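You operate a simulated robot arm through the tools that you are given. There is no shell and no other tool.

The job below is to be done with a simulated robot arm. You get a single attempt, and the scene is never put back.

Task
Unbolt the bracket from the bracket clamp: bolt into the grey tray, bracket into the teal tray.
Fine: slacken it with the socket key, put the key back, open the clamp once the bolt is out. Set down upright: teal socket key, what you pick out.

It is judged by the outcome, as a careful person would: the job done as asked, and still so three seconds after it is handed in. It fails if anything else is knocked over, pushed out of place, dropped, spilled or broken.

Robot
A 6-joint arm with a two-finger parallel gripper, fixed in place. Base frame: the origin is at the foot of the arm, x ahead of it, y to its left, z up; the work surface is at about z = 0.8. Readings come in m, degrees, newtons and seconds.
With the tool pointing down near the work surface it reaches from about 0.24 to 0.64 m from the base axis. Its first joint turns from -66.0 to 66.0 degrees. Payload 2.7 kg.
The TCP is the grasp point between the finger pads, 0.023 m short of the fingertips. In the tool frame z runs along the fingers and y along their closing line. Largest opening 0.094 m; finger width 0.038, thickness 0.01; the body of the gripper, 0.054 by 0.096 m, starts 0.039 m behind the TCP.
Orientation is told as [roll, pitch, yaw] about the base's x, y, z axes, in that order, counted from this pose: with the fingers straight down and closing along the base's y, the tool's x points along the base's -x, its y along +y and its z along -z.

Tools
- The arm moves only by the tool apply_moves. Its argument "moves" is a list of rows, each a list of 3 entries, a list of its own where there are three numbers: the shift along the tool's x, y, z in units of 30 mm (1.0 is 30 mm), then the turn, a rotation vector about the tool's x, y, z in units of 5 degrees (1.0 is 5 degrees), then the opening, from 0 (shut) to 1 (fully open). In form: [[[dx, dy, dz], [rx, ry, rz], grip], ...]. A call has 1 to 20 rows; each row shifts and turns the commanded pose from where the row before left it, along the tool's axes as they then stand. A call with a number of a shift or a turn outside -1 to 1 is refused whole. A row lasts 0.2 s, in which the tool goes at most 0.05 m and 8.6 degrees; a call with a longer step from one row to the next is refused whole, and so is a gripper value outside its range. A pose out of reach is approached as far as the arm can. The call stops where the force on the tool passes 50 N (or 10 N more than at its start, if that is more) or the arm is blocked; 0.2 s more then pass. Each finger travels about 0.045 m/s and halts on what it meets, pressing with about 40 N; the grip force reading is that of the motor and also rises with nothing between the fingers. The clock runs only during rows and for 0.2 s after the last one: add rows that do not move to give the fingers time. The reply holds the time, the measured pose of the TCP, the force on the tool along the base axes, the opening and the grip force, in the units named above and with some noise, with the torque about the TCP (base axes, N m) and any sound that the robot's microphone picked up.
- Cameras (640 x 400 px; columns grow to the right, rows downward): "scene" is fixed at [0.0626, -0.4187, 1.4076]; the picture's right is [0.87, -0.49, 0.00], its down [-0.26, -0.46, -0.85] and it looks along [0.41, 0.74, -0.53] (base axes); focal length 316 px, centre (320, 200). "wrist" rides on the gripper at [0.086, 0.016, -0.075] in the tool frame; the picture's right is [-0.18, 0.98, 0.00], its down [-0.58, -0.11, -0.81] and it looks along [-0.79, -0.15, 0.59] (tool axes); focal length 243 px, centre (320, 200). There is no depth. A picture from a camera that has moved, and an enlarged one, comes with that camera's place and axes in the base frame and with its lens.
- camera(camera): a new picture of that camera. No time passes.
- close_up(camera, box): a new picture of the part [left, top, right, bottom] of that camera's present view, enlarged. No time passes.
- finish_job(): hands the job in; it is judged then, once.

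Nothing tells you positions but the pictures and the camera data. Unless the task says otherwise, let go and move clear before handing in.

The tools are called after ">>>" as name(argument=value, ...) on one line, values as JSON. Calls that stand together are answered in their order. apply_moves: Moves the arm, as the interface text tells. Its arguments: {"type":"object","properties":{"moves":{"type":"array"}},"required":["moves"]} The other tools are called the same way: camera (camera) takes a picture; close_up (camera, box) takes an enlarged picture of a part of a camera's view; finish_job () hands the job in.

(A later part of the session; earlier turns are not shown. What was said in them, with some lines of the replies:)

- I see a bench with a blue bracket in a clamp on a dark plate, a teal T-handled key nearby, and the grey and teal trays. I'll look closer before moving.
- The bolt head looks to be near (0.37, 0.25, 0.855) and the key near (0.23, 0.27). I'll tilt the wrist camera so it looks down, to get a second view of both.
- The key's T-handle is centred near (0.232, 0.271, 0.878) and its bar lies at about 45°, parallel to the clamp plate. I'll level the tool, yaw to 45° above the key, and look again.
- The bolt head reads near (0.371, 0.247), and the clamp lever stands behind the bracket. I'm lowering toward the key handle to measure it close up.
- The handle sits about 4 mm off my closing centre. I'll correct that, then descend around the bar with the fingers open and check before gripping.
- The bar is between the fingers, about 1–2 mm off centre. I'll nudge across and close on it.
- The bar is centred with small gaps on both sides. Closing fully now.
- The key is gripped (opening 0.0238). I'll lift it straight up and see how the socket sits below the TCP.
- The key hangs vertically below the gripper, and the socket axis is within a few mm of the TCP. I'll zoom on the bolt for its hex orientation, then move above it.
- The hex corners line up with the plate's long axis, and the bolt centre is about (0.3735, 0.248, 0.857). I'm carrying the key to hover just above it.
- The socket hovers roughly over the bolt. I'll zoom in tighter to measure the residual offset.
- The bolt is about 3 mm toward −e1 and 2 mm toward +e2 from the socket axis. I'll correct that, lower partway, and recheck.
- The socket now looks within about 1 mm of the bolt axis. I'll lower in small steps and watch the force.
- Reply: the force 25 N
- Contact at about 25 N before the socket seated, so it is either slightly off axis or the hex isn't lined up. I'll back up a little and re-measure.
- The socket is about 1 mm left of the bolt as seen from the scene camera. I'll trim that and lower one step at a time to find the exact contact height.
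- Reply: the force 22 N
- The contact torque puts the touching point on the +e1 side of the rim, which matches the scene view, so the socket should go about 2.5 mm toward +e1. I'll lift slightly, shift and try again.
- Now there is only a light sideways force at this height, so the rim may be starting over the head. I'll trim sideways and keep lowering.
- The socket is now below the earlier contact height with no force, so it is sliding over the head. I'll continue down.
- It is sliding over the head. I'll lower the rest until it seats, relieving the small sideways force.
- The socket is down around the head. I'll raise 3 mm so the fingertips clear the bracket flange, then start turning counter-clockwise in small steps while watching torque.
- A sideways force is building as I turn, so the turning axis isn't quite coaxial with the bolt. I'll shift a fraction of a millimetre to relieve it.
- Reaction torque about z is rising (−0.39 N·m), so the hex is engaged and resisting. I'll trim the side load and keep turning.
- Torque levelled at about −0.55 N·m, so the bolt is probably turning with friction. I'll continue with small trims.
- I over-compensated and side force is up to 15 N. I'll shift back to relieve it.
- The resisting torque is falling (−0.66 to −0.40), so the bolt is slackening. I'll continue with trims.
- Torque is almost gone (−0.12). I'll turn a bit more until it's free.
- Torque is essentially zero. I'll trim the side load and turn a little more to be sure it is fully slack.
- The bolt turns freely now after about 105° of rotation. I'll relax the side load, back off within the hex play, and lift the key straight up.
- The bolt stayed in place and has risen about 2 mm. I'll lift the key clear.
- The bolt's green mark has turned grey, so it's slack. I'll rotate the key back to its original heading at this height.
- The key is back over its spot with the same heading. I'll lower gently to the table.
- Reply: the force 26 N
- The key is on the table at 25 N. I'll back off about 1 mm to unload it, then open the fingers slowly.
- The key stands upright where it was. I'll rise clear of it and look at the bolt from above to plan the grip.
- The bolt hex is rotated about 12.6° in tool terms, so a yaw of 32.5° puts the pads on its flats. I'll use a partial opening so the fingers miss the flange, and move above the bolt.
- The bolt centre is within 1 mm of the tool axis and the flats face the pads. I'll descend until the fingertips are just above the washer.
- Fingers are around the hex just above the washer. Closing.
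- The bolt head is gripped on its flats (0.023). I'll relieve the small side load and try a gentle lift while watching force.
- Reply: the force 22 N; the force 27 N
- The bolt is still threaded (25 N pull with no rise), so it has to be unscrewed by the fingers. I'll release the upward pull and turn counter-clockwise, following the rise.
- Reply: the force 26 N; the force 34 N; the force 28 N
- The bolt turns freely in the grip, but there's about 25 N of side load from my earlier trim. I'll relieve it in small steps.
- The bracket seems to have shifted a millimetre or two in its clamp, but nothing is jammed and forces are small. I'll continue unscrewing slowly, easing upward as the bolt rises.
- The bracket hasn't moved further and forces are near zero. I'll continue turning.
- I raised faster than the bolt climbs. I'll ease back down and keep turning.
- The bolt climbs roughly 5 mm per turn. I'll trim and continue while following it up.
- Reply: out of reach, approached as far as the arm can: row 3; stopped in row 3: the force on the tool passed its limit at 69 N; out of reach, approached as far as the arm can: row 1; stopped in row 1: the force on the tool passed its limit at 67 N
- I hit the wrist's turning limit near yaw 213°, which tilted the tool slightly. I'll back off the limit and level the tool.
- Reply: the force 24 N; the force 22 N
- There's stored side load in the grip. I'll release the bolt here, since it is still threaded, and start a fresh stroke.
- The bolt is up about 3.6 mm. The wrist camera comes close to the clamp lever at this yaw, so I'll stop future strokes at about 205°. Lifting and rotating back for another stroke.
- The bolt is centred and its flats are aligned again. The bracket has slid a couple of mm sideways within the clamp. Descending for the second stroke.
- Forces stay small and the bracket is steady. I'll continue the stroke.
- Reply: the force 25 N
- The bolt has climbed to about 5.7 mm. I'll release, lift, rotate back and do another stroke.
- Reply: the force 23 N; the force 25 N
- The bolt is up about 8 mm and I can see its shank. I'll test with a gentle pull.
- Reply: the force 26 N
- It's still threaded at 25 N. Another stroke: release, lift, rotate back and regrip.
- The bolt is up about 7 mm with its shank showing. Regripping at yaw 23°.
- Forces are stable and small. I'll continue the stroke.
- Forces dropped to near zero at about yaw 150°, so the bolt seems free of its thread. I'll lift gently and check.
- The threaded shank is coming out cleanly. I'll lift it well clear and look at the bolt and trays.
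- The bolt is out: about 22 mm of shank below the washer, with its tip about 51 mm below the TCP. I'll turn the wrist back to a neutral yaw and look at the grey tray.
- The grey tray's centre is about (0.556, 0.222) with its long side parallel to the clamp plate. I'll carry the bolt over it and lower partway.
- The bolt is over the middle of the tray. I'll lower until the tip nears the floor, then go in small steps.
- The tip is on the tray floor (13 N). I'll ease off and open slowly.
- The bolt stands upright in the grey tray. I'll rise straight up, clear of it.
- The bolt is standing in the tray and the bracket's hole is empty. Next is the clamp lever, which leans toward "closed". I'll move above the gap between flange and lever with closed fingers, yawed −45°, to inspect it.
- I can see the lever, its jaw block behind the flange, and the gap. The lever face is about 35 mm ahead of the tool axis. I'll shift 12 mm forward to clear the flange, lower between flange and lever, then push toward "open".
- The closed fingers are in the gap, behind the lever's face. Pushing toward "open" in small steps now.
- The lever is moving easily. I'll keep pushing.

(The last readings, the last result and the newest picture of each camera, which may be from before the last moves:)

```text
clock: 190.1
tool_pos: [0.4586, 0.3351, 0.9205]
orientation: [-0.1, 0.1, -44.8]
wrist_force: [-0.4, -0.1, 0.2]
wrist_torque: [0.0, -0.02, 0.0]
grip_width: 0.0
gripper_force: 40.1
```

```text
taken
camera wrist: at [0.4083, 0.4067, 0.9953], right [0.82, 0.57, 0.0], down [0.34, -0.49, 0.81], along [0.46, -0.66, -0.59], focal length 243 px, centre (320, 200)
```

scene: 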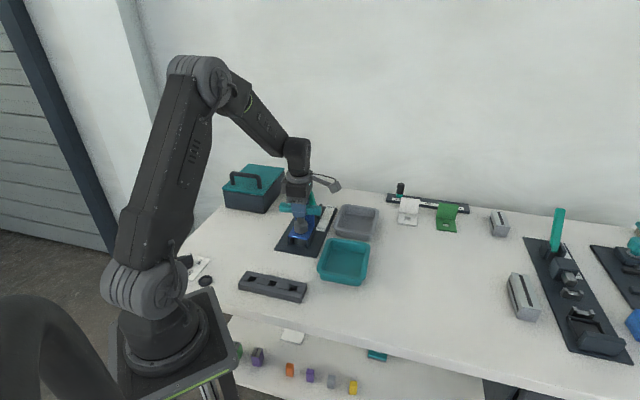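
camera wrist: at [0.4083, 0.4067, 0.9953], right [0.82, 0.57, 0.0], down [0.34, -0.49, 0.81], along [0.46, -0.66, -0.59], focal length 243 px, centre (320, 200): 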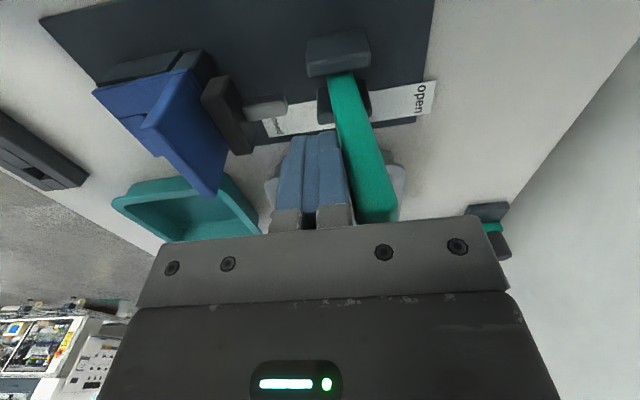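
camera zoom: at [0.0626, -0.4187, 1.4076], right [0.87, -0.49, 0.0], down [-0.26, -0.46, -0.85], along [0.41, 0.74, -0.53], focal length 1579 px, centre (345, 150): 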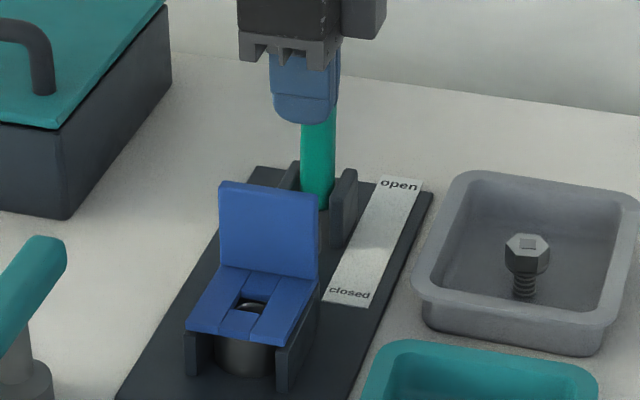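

The jaw is already pulling back from the flange. I'll continue toward "open".

>>> apply_moves(moves=[[[0, 0.2, 0], [0, 0, 0], 0], [[0, 0.2, 0], [0, 0, 0], 0], [[0, 0.2, 0], [0, 0, 0], 0], [[0, 0, 0], [0, 0, 0], 0]])

>>> apply_moves(moves=[[[0, 0.2, 0.1], [0, 0, 0], 0], [[0, 0.2, 0.1], [0, 0, 0], 0], [[0, 0, 0], [0, 0, 0], 0]])

>>> close_up(camera="scene", box=[275, 160, 355, 240])

>>> camera(camera="wrist")

```text
clock: 191.1
tool_pos: [0.4714, 0.3484, 0.923]
orientation: [0.1, 0.1, -44.8]
wrist_force: [1.1, 1.2, -0.4]
wrist_torque: [-0.02, -0.01, -0.01]
grip_width: 0.0003
gripper_force: 39.9
```

```text
clock: 191.9
tool_pos: [0.4792, 0.356, 0.9148]
orientation: [0.0, 0.1, -44.8]
wrist_force: [0.6, 1.0, -0.1]
wrist_torque: [0.04, -0.02, 0.02]
grip_width: 0.0
gripper_force: 39.6
```

```text
5.00 times, centred on (315, 200) of scene
camera zoom: at [0.0626, -0.4187, 1.4076], right [0.87, -0.49, 0.0], down [-0.26, -0.46, -0.85], along [0.41, 0.74, -0.53], focal length 1579 px, centre (345, 200)
```

zoom: 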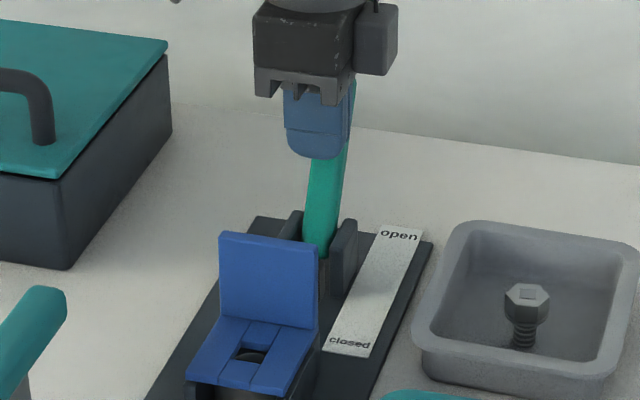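

```text
taken
camera wrist: at [0.4289, 0.428, 0.9895], right [0.82, 0.57, 0.0], down [0.34, -0.49, 0.81], along [0.46, -0.66, -0.59], focal length 243 px, centre (320, 200)
```

wrist: 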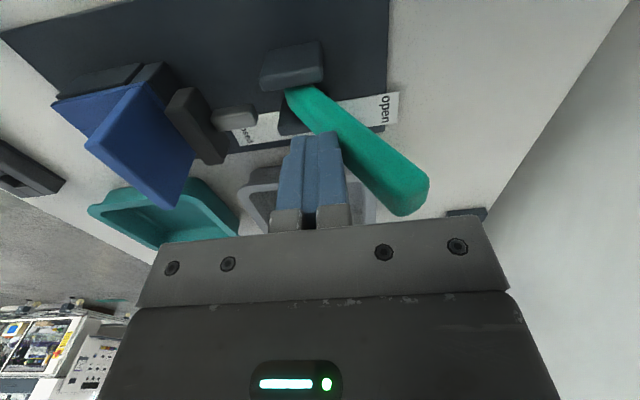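

>>> apply_moves(moves=[[[0, 0.2, 0.1], [0, 0, 0], 0], [[0, 0.2, 0.1], [0, 0, 0], 0], [[0, 0, 0], [0, 0, 0], 0]])

>>> close_up(camera="scene", box=[275, 160, 355, 240])

>>> camera(camera="wrist")

```text
clock: 192.4
tool_pos: [0.4796, 0.3573, 0.9141]
orientation: [-1.4, 0.2, -44.9]
wrist_force: [-17.9, -13.7, 13.6]
wrist_torque: [-0.25, 0.29, -0.03]
grip_width: 0.0001
gripper_force: 40.2
stopped in row 2: the force on the tool passed its limit at 62 N (the readings are from after the stop); the commanded pose is now the measured one
```

```text
5.00 times, centred on (315, 200) of scene
camera zoom: at [0.0619, -0.4192, 1.4075], right [0.87, -0.49, 0.0], down [-0.26, -0.46, -0.85], along [0.41, 0.74, -0.53], focal length 1579 px, centre (345, 200)
```

zoom: 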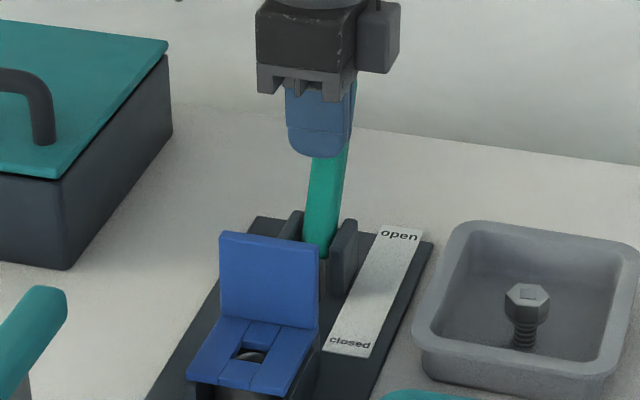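

```text
taken
camera wrist: at [0.4318, 0.4306, 0.9891], right [0.82, 0.57, -0.02], down [0.35, -0.48, 0.81], along [0.45, -0.67, -0.59], focal length 243 px, centre (320, 200)
```

wrist: 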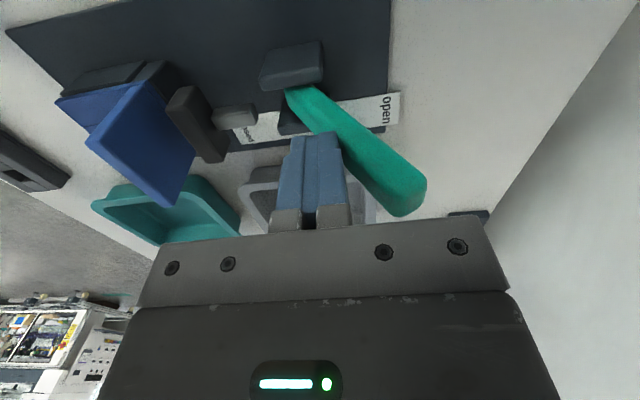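

The lever reached its open stop. I'll back off, level the tool, and rise clear.

>>> apply_moves(moves=[[[0, -0.2, 0], [0, 0, 0], 0], [[0, -0.2, 0], [-0.28, 0, 0], 0], [[0, 0, 0], [0, 0, 0], 0]])

>>> apply_moves(moves=[[[0, -0.3, -0.3], [0, 0, 0], 0], [[0, -0.3, -0.8], [0, 0, 0], 0], [[0, 0, -1], [0, 0, 0], 0], [[0, 0, -1], [0, 0, 0], 0], [[0, 0, 0], [0, 0, 0], 0]])

>>> camera(camera="wrist")

>>> close_up(camera="scene", box=[265, 160, 405, 260])

```text
clock: 193.2
tool_pos: [0.4732, 0.3501, 0.9135]
orientation: [0.4, 0.1, -44.9]
wrist_force: [0.5, -0.5, -0.1]
wrist_torque: [0.02, 0.0, 0.05]
grip_width: 0.0
gripper_force: 39.8
```

```text
clock: 194.4
tool_pos: [0.4608, 0.3351, 1.0068]
orientation: [0.3, 0.1, -44.9]
wrist_force: [0.7, -0.2, 0.1]
wrist_torque: [0.03, -0.01, 0.0]
grip_width: 0.0
gripper_force: 40.4
```

```text
taken
camera wrist: at [0.4104, 0.4068, 1.0817], right [0.82, 0.57, 0.01], down [0.33, -0.49, 0.8], along [0.46, -0.66, -0.59], focal length 243 px, centre (320, 200)
```

wrist: 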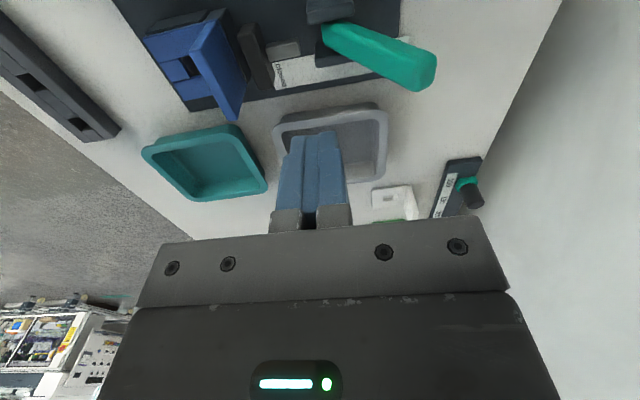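

```text
4.00 times, centred on (335, 210) of scene
camera zoom: at [0.0626, -0.4187, 1.4076], right [0.87, -0.49, 0.0], down [-0.26, -0.46, -0.85], along [0.41, 0.74, -0.53], focal length 1264 px, centre (260, 160)
```

zoom: 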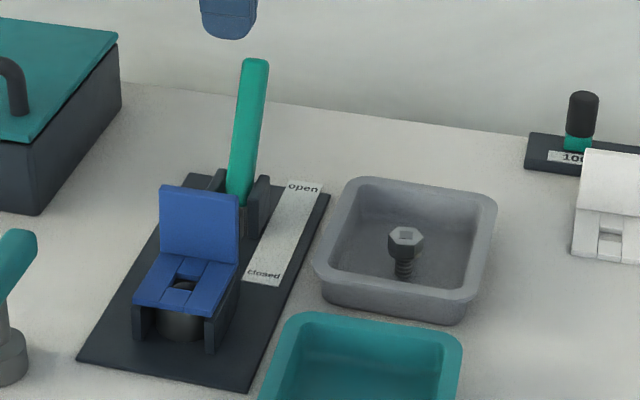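

The lever stays open and the jaw has come off the flange. I'll grip the bracket by its flange thickness (about 8.6 mm), fingers closing along e1. Moving above the flange to check alignment.

>>> apply_moves(moves=[[[0.012, -0.936, 0], [0.06, 0, 0], 0.2], [[0.012, -0.936, 0], [0, 0, 0], 0.4], [[0.012, -0.936, 0], [0, 0, 0], 0.5], [[0, 0, 0], [0, 0, 0], 0.5], [[0, 0, 0], [0, 0, 0], 0.5]])

>>> camera(camera="wrist")

>>> close_up(camera="wrist", box=[230, 0, 430, 150])

>>> close_up(camera="scene", box=[275, 160, 345, 250])

```text
clock: 195.6
tool_pos: [0.4002, 0.2772, 1.0059]
orientation: [0.1, 0.1, -44.9]
wrist_force: [0.3, -0.3, -0.2]
wrist_torque: [0.0, 0.0, 0.0]
grip_width: 0.047
gripper_force: 0.0
```

```text
taken
camera wrist: at [0.3503, 0.3485, 1.0808], right [0.82, 0.57, 0.0], down [0.34, -0.49, 0.8], along [0.46, -0.66, -0.59], focal length 243 px, centre (320, 200)
```

wrist: 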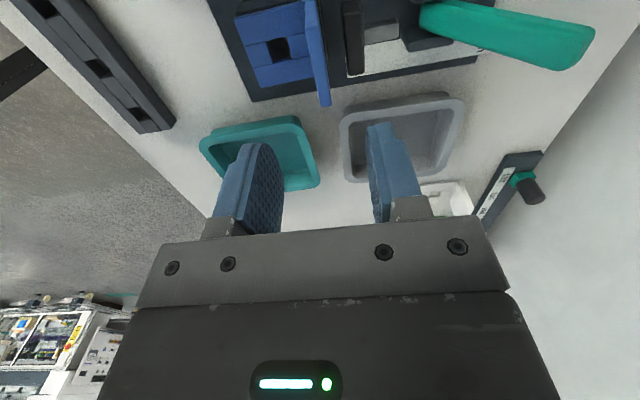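

```text
2.67 times, centred on (330, 75) of wrist
camera zoom: at [0.3503, 0.3485, 1.0808], right [0.82, 0.57, 0.0], down [0.34, -0.49, 0.8], along [0.46, -0.66, -0.59], focal length 647 px, centre (293, 533)
```

zoom: 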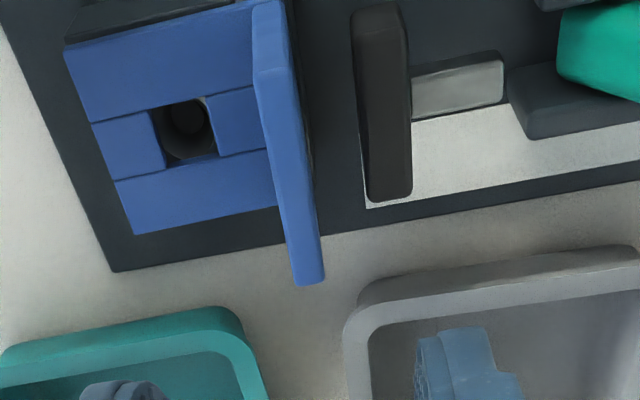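

```text
4.44 times, centred on (310, 205) of scene
camera zoom: at [0.0626, -0.4187, 1.4076], right [0.87, -0.49, 0.0], down [-0.26, -0.46, -0.85], along [0.41, 0.74, -0.53], focal length 1404 px, centre (364, 178)
```

zoom: 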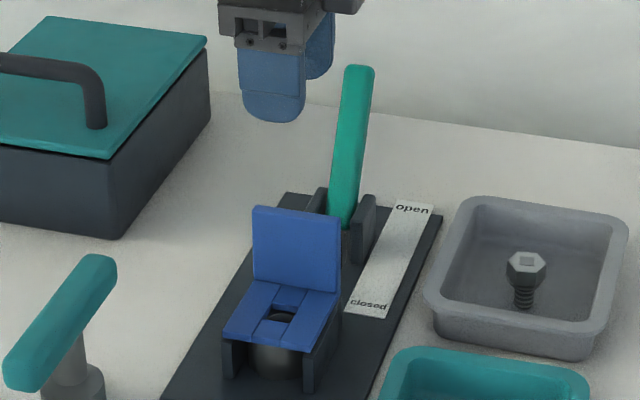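

The flange is centred under the tool, and the jaw has opened about 16 mm behind it. I'll descend with the fingertips kept above the jaw block.

>>> apply_moves(moves=[[[0.02, 0.02, 0.8], [0, 0, 0], 0.5], [[0, 0, 0.8], [0, 0, 0], 0.5], [[0, 0, 0.8], [0, 0, 0], 0.5], [[0, 0, 0.7], [0, 0, 0], 0.45], [[0, 0, 0.5], [0, 0, 0], 0.4], [[0, 0, 0], [0, 0, 0], 0.4]])

>>> camera(camera="wrist")

>>> close_up(camera="scene", box=[275, 170, 345, 250])

```text
clock: 197.0
tool_pos: [0.4008, 0.2781, 0.8985]
orientation: [0.1, 0.0, -44.9]
wrist_force: [0.0, 0.2, -0.2]
wrist_torque: [-0.03, 0.01, -0.04]
grip_width: 0.0377
gripper_force: 0.1
```

```text
taken
camera wrist: at [0.3504, 0.3497, 0.9728], right [0.82, 0.57, 0.0], down [0.34, -0.49, 0.8], along [0.46, -0.66, -0.59], focal length 243 px, centre (320, 200)
```

wrist: 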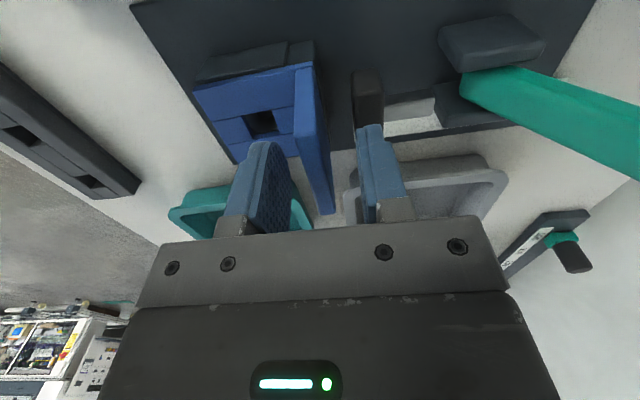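

```text
5.00 times, centred on (310, 210) of scene
camera zoom: at [0.0626, -0.4187, 1.4076], right [0.87, -0.49, 0.0], down [-0.26, -0.46, -0.85], along [0.41, 0.74, -0.53], focal length 1579 px, centre (370, 150)
```

zoom: 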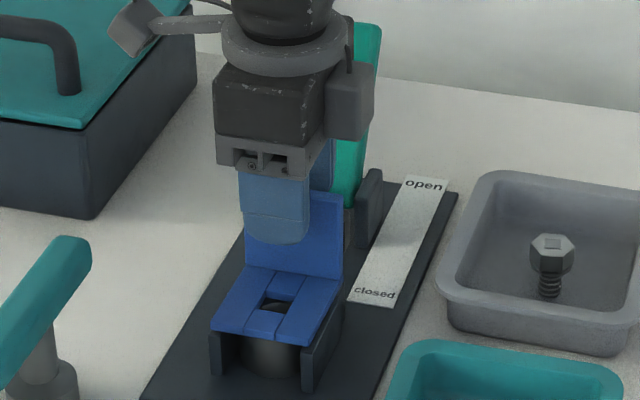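

Fingers straddle the flange with clearance on both sides. Closing now.

>>> apply_moves(moves=[[[0, 0, 0.08], [0, 0, 0], 0.35], [[0, 0, 0], [0, 0, 0], 0.25], [[0, 0, 0], [0, 0, 0], 0.15], [[0, 0, 0], [0, 0, 0], 0.08], [[0, 0, 0], [0, 0, 0], 0], [[0, 0, 0], [0, 0, 0], 0], [[0, 0, 0], [0, 0, 0], 0]])

>>> camera(camera="wrist")

>>> close_up(camera="scene", box=[275, 170, 345, 250])

```text
clock: 198.6
tool_pos: [0.4005, 0.2781, 0.8963]
orientation: [0.0, 0.1, -44.9]
wrist_force: [-0.8, 0.7, -0.4]
wrist_torque: [-0.04, 0.01, -0.02]
grip_width: 0.0096
gripper_force: 40.0
```

```text
taken
camera wrist: at [0.3503, 0.3502, 0.9707], right [0.82, 0.57, 0.0], down [0.34, -0.49, 0.8], along [0.46, -0.66, -0.59], focal length 243 px, centre (320, 200)
```

wrist: 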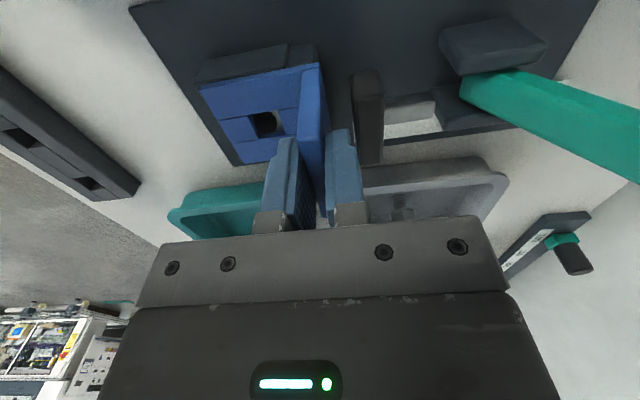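

```text
5.00 times, centred on (310, 210) of scene
camera zoom: at [0.0626, -0.4187, 1.4076], right [0.87, -0.49, 0.0], down [-0.26, -0.46, -0.85], along [0.41, 0.74, -0.53], focal length 1579 px, centre (370, 150)
```

zoom: 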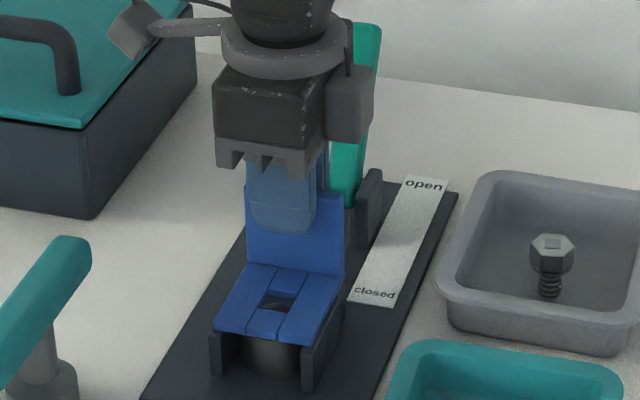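

The flange is gripped (0.0096). I'll lift gently and check that it comes free.

>>> apply_moves(moves=[[[0, 0, -0.1], [0, 0, 0], 0], [[0, 0, -0.1], [0, 0, 0], 0], [[0, 0, 0], [0, 0, 0], 0]])

>>> apply_moves(moves=[[[0, 0, -0.3], [0, 0, 0], 0], [[0, 0, -0.4], [0, 0, 0], 0], [[0, 0, 0], [0, 0, 0], 0]])

>>> close_up(camera="scene", box=[275, 160, 345, 240])

```text
clock: 199.4
tool_pos: [0.4007, 0.2786, 0.9016]
orientation: [0.1, 0.1, -44.9]
wrist_force: [-0.7, -1.2, -3.1]
wrist_torque: [-0.03, -0.01, -0.03]
grip_width: 0.0096
gripper_force: 40.2
```

```text
clock: 200.2
tool_pos: [0.4002, 0.2783, 0.9229]
orientation: [0.1, 0.2, -44.8]
wrist_force: [-0.4, 0.6, -1.6]
wrist_torque: [0.04, 0.0, 0.0]
grip_width: 0.0096
gripper_force: 40.0
```

```text
5.00 times, centred on (310, 200) of scene
camera zoom: at [0.0626, -0.4187, 1.4076], right [0.87, -0.49, 0.0], down [-0.26, -0.46, -0.85], along [0.41, 0.74, -0.53], focal length 1579 px, centre (370, 200)
```

zoom: 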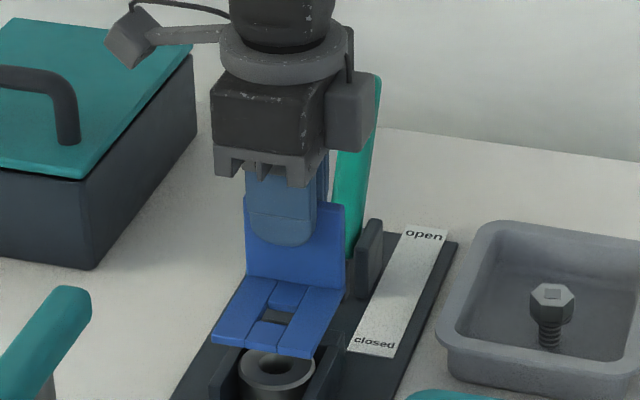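

The bracket lifted off cleanly and hangs level. The teal tray centre is about (0.422, 0.098) and its long side is turned about 7° from the plate direction. I'll carry the bracket there with a matching yaw.

>>> apply_moves(moves=[[[0, 0, -0.86], [0, 0, 0], 0], [[0, 0, -0.86], [0, 0, 0], 0], [[0, 0, -0.86], [0, 0, 0], 0], [[0, 0, 0], [0, 0, -0.69], 0], [[0, 0, 0], [0, 0, -0.69], 0], [[-0.711, -0.537, 0], [0, 0, 0], 0], [[-0.711, -0.537, 0], [0, 0, 0], 0], [[-0.711, -0.537, 0], [0, 0, 0], 0], [[-0.711, -0.537, 0], [0, 0, 0], 0], [[-0.711, -0.537, 0], [0, 0, 0], 0], [[-0.711, -0.537, 0], [0, 0, 0], 0], [[0, 0, 0], [0, 0, 0], 0]])

>>> camera(camera="wrist")

>>> close_up(camera="scene", box=[280, 180, 400, 300])

```text
clock: 202.8
tool_pos: [0.441, 0.1234, 0.9999]
orientation: [0.1, 0.1, -37.9]
wrist_force: [0.3, 0.4, -2.1]
wrist_torque: [0.05, 0.01, -0.01]
grip_width: 0.0097
gripper_force: 39.4
```

```text
taken
camera wrist: at [0.3827, 0.1891, 1.0749], right [0.75, 0.66, 0.0], down [0.39, -0.45, 0.8], along [0.53, -0.6, -0.59], focal length 243 px, centre (320, 200)
```

wrist: 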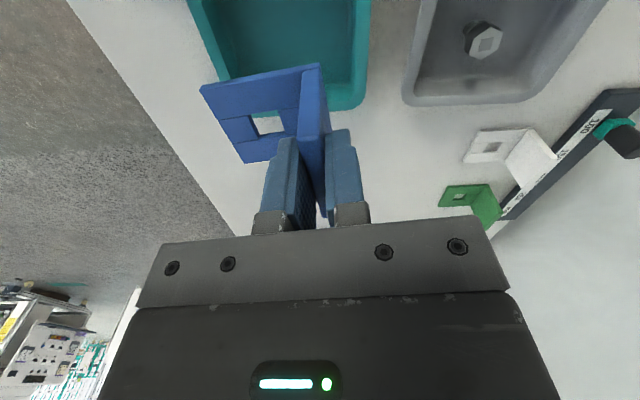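

```text
3.33 times, centred on (340, 240) of scene
camera zoom: at [0.0626, -0.4187, 1.4076], right [0.87, -0.49, 0.0], down [-0.26, -0.46, -0.85], along [0.41, 0.74, -0.53], focal length 1053 px, centre (253, 67)
```

zoom: 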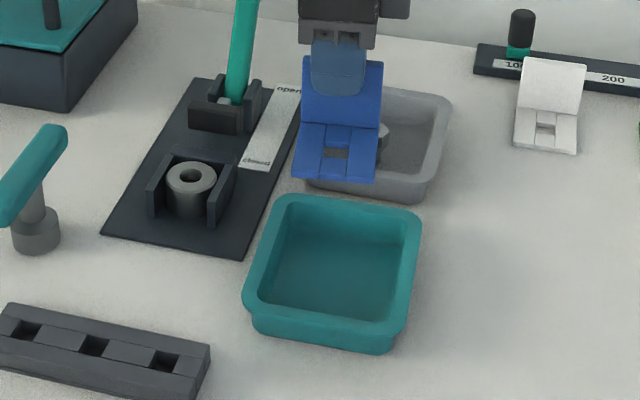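

>>> close_up(camera="wrist", box=[170, 0, 410, 150])

>>> close_up(camera="scene", box=[310, 210, 390, 290])

```text
2.67 times, centred on (290, 75) of wrist
camera zoom: at [0.3827, 0.1891, 1.0749], right [0.75, 0.66, 0.0], down [0.39, -0.45, 0.8], along [0.53, -0.6, -0.59], focal length 647 px, centre (400, 533)
```

zoom: 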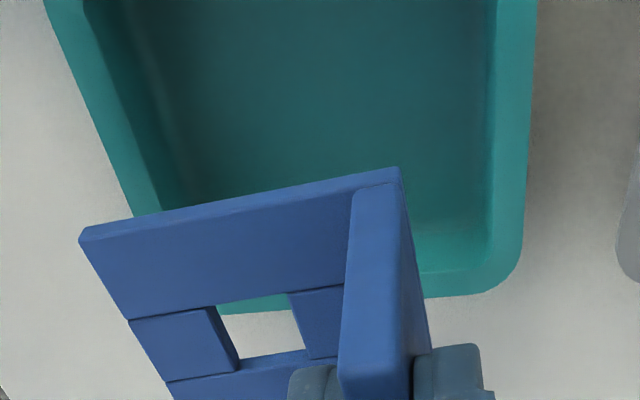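

```text
5.00 times, centred on (350, 250) of scene
camera zoom: at [0.0626, -0.4187, 1.4076], right [0.87, -0.49, 0.0], down [-0.26, -0.46, -0.85], along [0.41, 0.74, -0.53], focal length 1579 px, centre (170, -50)
```

zoom: 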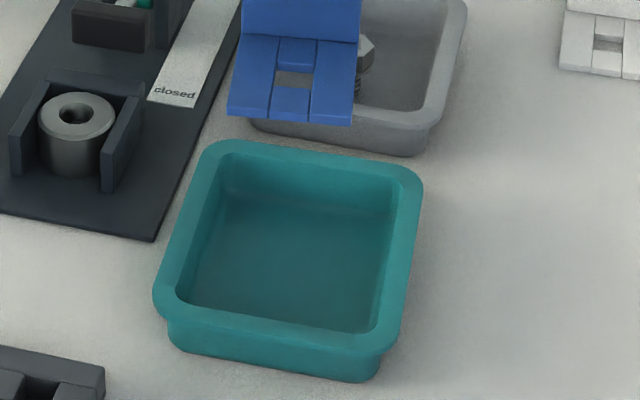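

The tray centre refines to about (0.426, 0.098) with its long axis near 48°. I'll make a small correction, then lower the bracket partway.

>>> apply_moves(moves=[[[-0.217, 0.08, 0], [0, 0, 0.8], 0], [[0, 0, 0.8], [0, 0, 0], 0], [[0, 0, 0.8], [0, 0, 0], 0], [[0, 0, 0.8], [0, 0, 0], 0], [[0, 0, 0.6], [0, 0, 0], 0], [[0, 0, 0], [0, 0, 0], 0]])

>>> camera(camera="wrist")

>>> close_up(camera="scene", box=[310, 190, 410, 290])

```text
clock: 204.2
tool_pos: [0.4471, 0.1217, 0.9103]
orientation: [0.1, 0.1, -42.0]
wrist_force: [-0.4, -0.1, -1.6]
wrist_torque: [0.05, -0.01, 0.01]
grip_width: 0.0096
gripper_force: 40.0
```

```text
taken
camera wrist: at [0.3939, 0.1909, 0.9846], right [0.79, 0.61, 0.0], down [0.36, -0.47, 0.8], along [0.49, -0.64, -0.59], focal length 243 px, centre (320, 200)
```

wrist: 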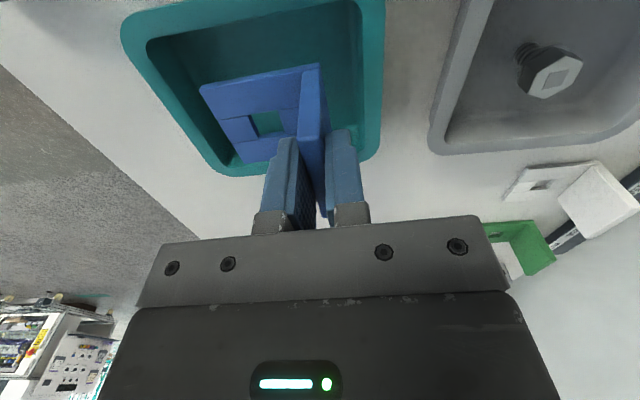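

```text
4.00 times, centred on (360, 240) of scene
camera zoom: at [0.0626, -0.4187, 1.4076], right [0.87, -0.49, 0.0], down [-0.26, -0.46, -0.85], along [0.41, 0.74, -0.53], focal length 1264 px, centre (160, 40)
```

zoom: 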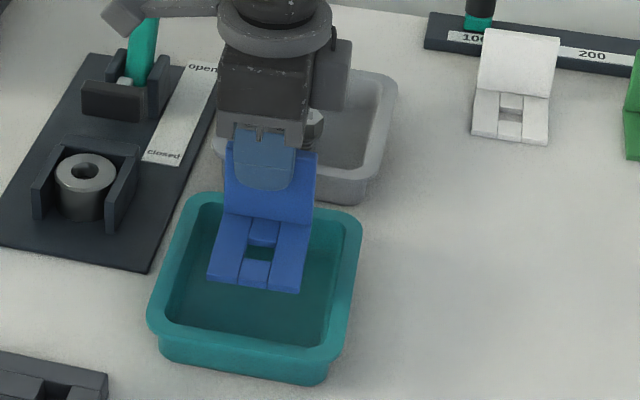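

The bracket is well centred over the tray. I'll lower it in.

>>> apply_moves(moves=[[[0, 0, 0.5], [0, 0, 0], 0], [[0, 0, 0.5], [0, 0, 0], 0], [[0, 0, 0.15], [0, 0, 0], 0], [[0, 0, 0], [0, 0, 0], 0]])

>>> close_up(camera="scene", box=[310, 190, 410, 290])

>>> camera(camera="wrist")

```text
clock: 205.2
tool_pos: [0.4483, 0.123, 0.8756]
orientation: [0.1, 0.1, -42.0]
wrist_force: [1.1, 1.4, -2.0]
wrist_torque: [0.04, -0.04, -0.01]
grip_width: 0.0094
gripper_force: 39.7
```

```text
4.00 times, centred on (360, 240) of scene
camera zoom: at [0.0626, -0.4187, 1.4076], right [0.87, -0.49, 0.0], down [-0.26, -0.46, -0.85], along [0.41, 0.74, -0.53], focal length 1264 px, centre (160, 40)
```

zoom: 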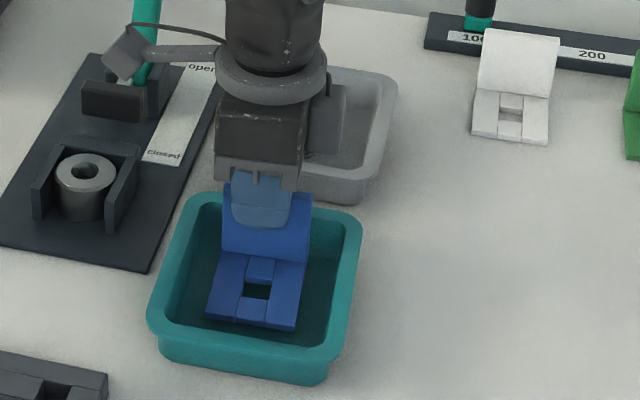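

```text
taken
camera wrist: at [0.394, 0.1922, 0.95], right [0.79, 0.61, 0.0], down [0.36, -0.47, 0.8], along [0.49, -0.64, -0.59], focal length 243 px, centre (320, 200)
```

wrist: 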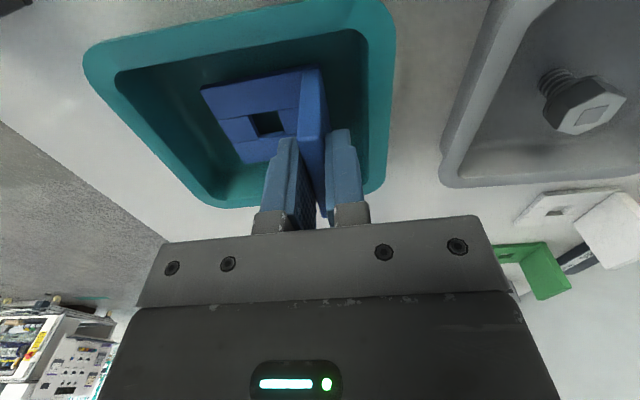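

>>> apply_moves(moves=[[[0, 0, 0.12], [0, 0, 0], 0], [[0, 0, 0.06], [0, 0, 0], 0], [[0, 0, 0], [0, 0, 0], 0]])

>>> apply_moves(moves=[[[0, 0, 0.05], [0, 0, 0], 0], [[0, 0, 0], [0, 0, 0], 0]])

>>> apply_moves(moves=[[[0, 0, 0.05], [0, 0, 0], 0], [[0, 0, 0], [0, 0, 0], 0]])

```text
clock: 206.0
tool_pos: [0.4491, 0.1235, 0.8699]
orientation: [0.0, 0.2, -42.0]
wrist_force: [0.3, -0.2, -1.6]
wrist_torque: [0.0, -0.04, -0.01]
grip_width: 0.0097
gripper_force: 39.8
```

```text
clock: 206.6
tool_pos: [0.4483, 0.1231, 0.8683]
orientation: [0.2, 0.1, -42.0]
wrist_force: [-0.2, -0.1, -1.4]
wrist_torque: [0.01, -0.03, -0.02]
grip_width: 0.0098
gripper_force: 39.8
```

```text
clock: 207.2
tool_pos: [0.4486, 0.1215, 0.8674]
orientation: [0.1, 0.1, -41.9]
wrist_force: [0.3, -0.5, -1.7]
wrist_torque: [0.02, -0.03, 0.01]
grip_width: 0.0098
gripper_force: 40.3
```

>>> apply_moves(moves=[[[0, 0, 0.05], [0, 0, 0], 0], [[0, 0, 0], [0, 0, 0], 0]])

>>> apply_moves(moves=[[[0, 0, 0.04], [0, 0, 0], 0], [[0, 0, 0], [0, 0, 0], 0]])

>>> apply_moves(moves=[[[0, 0, 0.04], [0, 0, 0], 0], [[0, 0, 0], [0, 0, 0], 0]])

>>> close_up(camera="scene", box=[320, 210, 390, 280])

```text
clock: 207.8
tool_pos: [0.4485, 0.1224, 0.8658]
orientation: [0.1, 0.1, -42.1]
wrist_force: [-0.6, 0.2, 3.9]
wrist_torque: [-0.02, 0.19, -0.03]
grip_width: 0.0097
gripper_force: 39.5
```

```text
clock: 208.4
tool_pos: [0.4495, 0.1224, 0.8658]
orientation: [0.2, 0.1, -42.0]
wrist_force: [-3.7, 2.4, 18.7]
wrist_torque: [0.13, 0.42, -0.04]
grip_width: 0.0097
gripper_force: 39.8
```

```text
clock: 209.0
tool_pos: [0.4494, 0.1228, 0.8648]
orientation: [0.4, 0.0, -42.0]
wrist_force: [-3.1, 1.6, 28.7]
wrist_torque: [-0.16, 0.15, -0.07]
grip_width: 0.0098
gripper_force: 39.7
```

```text
5.71 times, centred on (355, 245) of scene
camera zoom: at [0.0621, -0.4188, 1.4076], right [0.87, -0.49, 0.0], down [-0.26, -0.46, -0.85], along [0.41, 0.74, -0.53], focal length 1805 px, centre (120, -57)
```

zoom: 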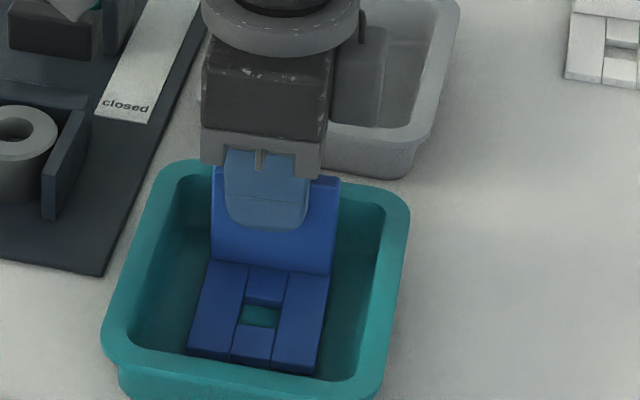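

The bracket is resting on the tray floor. I'll unload and open slowly.

>>> apply_moves(moves=[[[0, 0, -0.055], [0, 0, 0], 0], [[0, 0, 0], [0, 0, 0], 0]])

>>> apply_moves(moves=[[[0, 0, 0], [0, 0, 0], 0.11], [[0, 0, 0], [0, 0, 0], 0.14], [[0, 0, 0], [0, 0, 0], 0.2], [[0, 0, 0], [0, 0, 0], 0.3], [[0, 0, 0], [0, 0, 0], 0.38], [[0, 0, 0], [0, 0, 0], 0.38]])

>>> close_up(camera="scene", box=[320, 210, 390, 280])

>>> camera(camera="wrist")

```text
clock: 209.6
tool_pos: [0.4484, 0.1219, 0.8653]
orientation: [0.0, 0.0, -41.9]
wrist_force: [4.5, 4.0, 12.4]
wrist_torque: [-0.26, -0.32, 0.1]
grip_width: 0.0095
gripper_force: 40.1
```

```text
clock: 211.0
tool_pos: [0.4481, 0.1238, 0.8657]
orientation: [0.0, 0.0, -42.0]
wrist_force: [0.1, 0.1, -0.3]
wrist_torque: [-0.01, -0.02, 0.0]
grip_width: 0.0357
gripper_force: 0.2
```

```text
5.71 times, centred on (355, 245) of scene
camera zoom: at [0.0626, -0.4187, 1.4076], right [0.87, -0.49, 0.0], down [-0.26, -0.46, -0.85], along [0.41, 0.74, -0.53], focal length 1805 px, centre (120, -57)
```

zoom: 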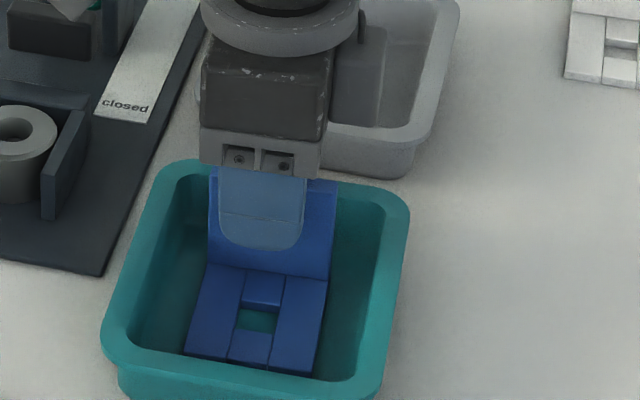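

```text
taken
camera wrist: at [0.3947, 0.1913, 0.9395], right [0.79, 0.61, 0.0], down [0.36, -0.47, 0.8], along [0.49, -0.64, -0.59], focal length 243 px, centre (320, 200)
```

wrist: 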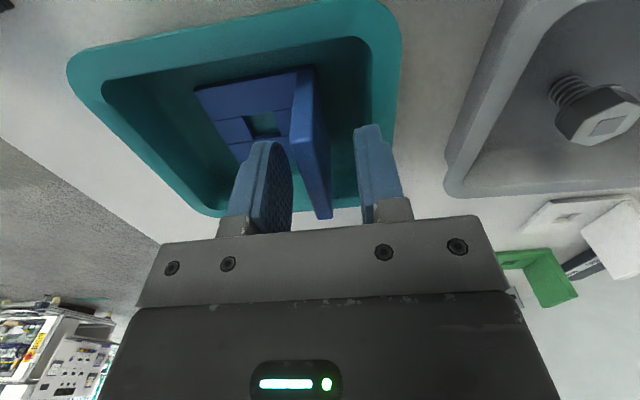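

The bracket stands upright on its own. I'll rise straight up, clear of it.

>>> apply_moves(moves=[[[0, 0, -0.3], [0, 0, 0], 0.38], [[0, 0, -0.6], [0, 0, 0], 0.38], [[0, 0, -1], [0, 0, 0], 0.38], [[0, 0, -1], [0, 0, 0], 0.38], [[0, 0, -1], [0, 0, 0], 0.38], [[0, 0, -1], [0, 0, 0], 0.38], [[0, 0, 0], [0, 0, 0], 0.38]])

>>> camera(camera="scene")

>>> close_up(camera="scene", box=[220, 160, 400, 310])

>>> close_up(camera="scene", box=[310, 190, 400, 290])

```text
clock: 212.6
tool_pos: [0.447, 0.1224, 1.0126]
orientation: [0.0, 0.2, -42.0]
wrist_force: [0.2, -0.5, -0.3]
wrist_torque: [0.01, 0.0, -0.02]
grip_width: 0.0356
gripper_force: 0.1
```

```text
taken
```

scene: 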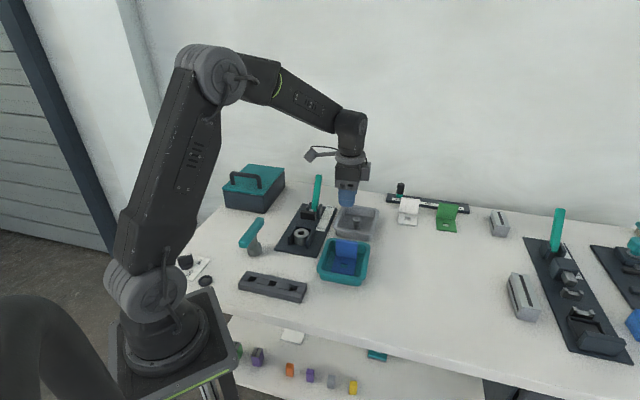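

```text
2.67 times, centred on (310, 235) of scene
camera zoom: at [0.0626, -0.4187, 1.4076], right [0.87, -0.49, 0.0], down [-0.26, -0.46, -0.85], along [0.41, 0.74, -0.53], focal length 842 px, centre (347, 107)
```

zoom: 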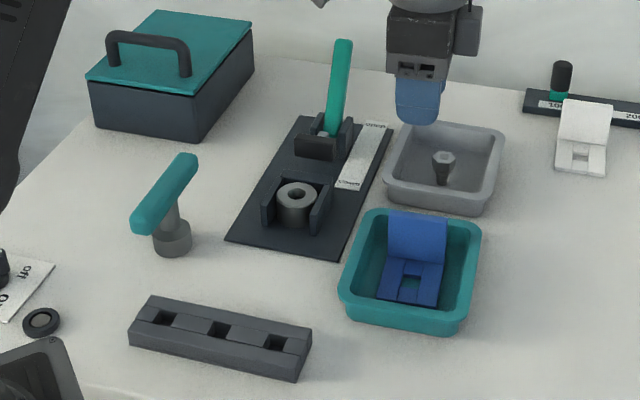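

```text
4.00 times, centred on (355, 240) of scene
camera zoom: at [0.0626, -0.4187, 1.4076], right [0.87, -0.49, 0.0], down [-0.26, -0.46, -0.85], along [0.41, 0.74, -0.53], focal length 1264 px, centre (180, 40)
```

zoom: 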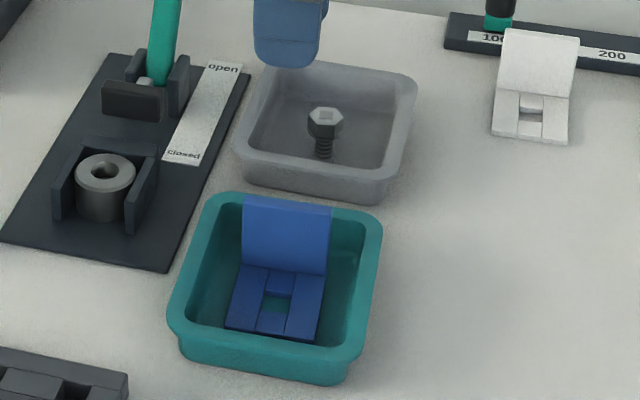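

Everything checks out: bolt upright in the grey tray, bracket upright in the teal tray, key standing back in its place, clamp lever open. The gripper is empty and well clear, so I'm handing the job in.

>>> finish_job()

```text
The job is handed in.
```

The job is done and handed in; I don't have a result back from the check yet.

- **Bolt:** I slackened it with the socket key, then unscrewed it the rest of the way with the fingers. It is standing upright on its shank in the grey tray.
- **Socket key:** it is back at its original spot and heading, standing upright.
- **Clamp:** I opened it after the bolt was out, pushing the lever until it hit its open stop.
- **Bracket:** it is standing upright in the teal tray, flange up.

- **Bracket shift:** while I was unscrewing the bolt, the bracket slid a couple of millimetres sideways in the clamp.
- **Force limit:** the arm stopped itself three times on its force limit, at 62 to 69 N. Two were at the wrist's turning limit with the bolt gripped, and one was at the lever's stop. I saw no damage, and in the last pictures the trays and the other items on the bench look to be where they started.
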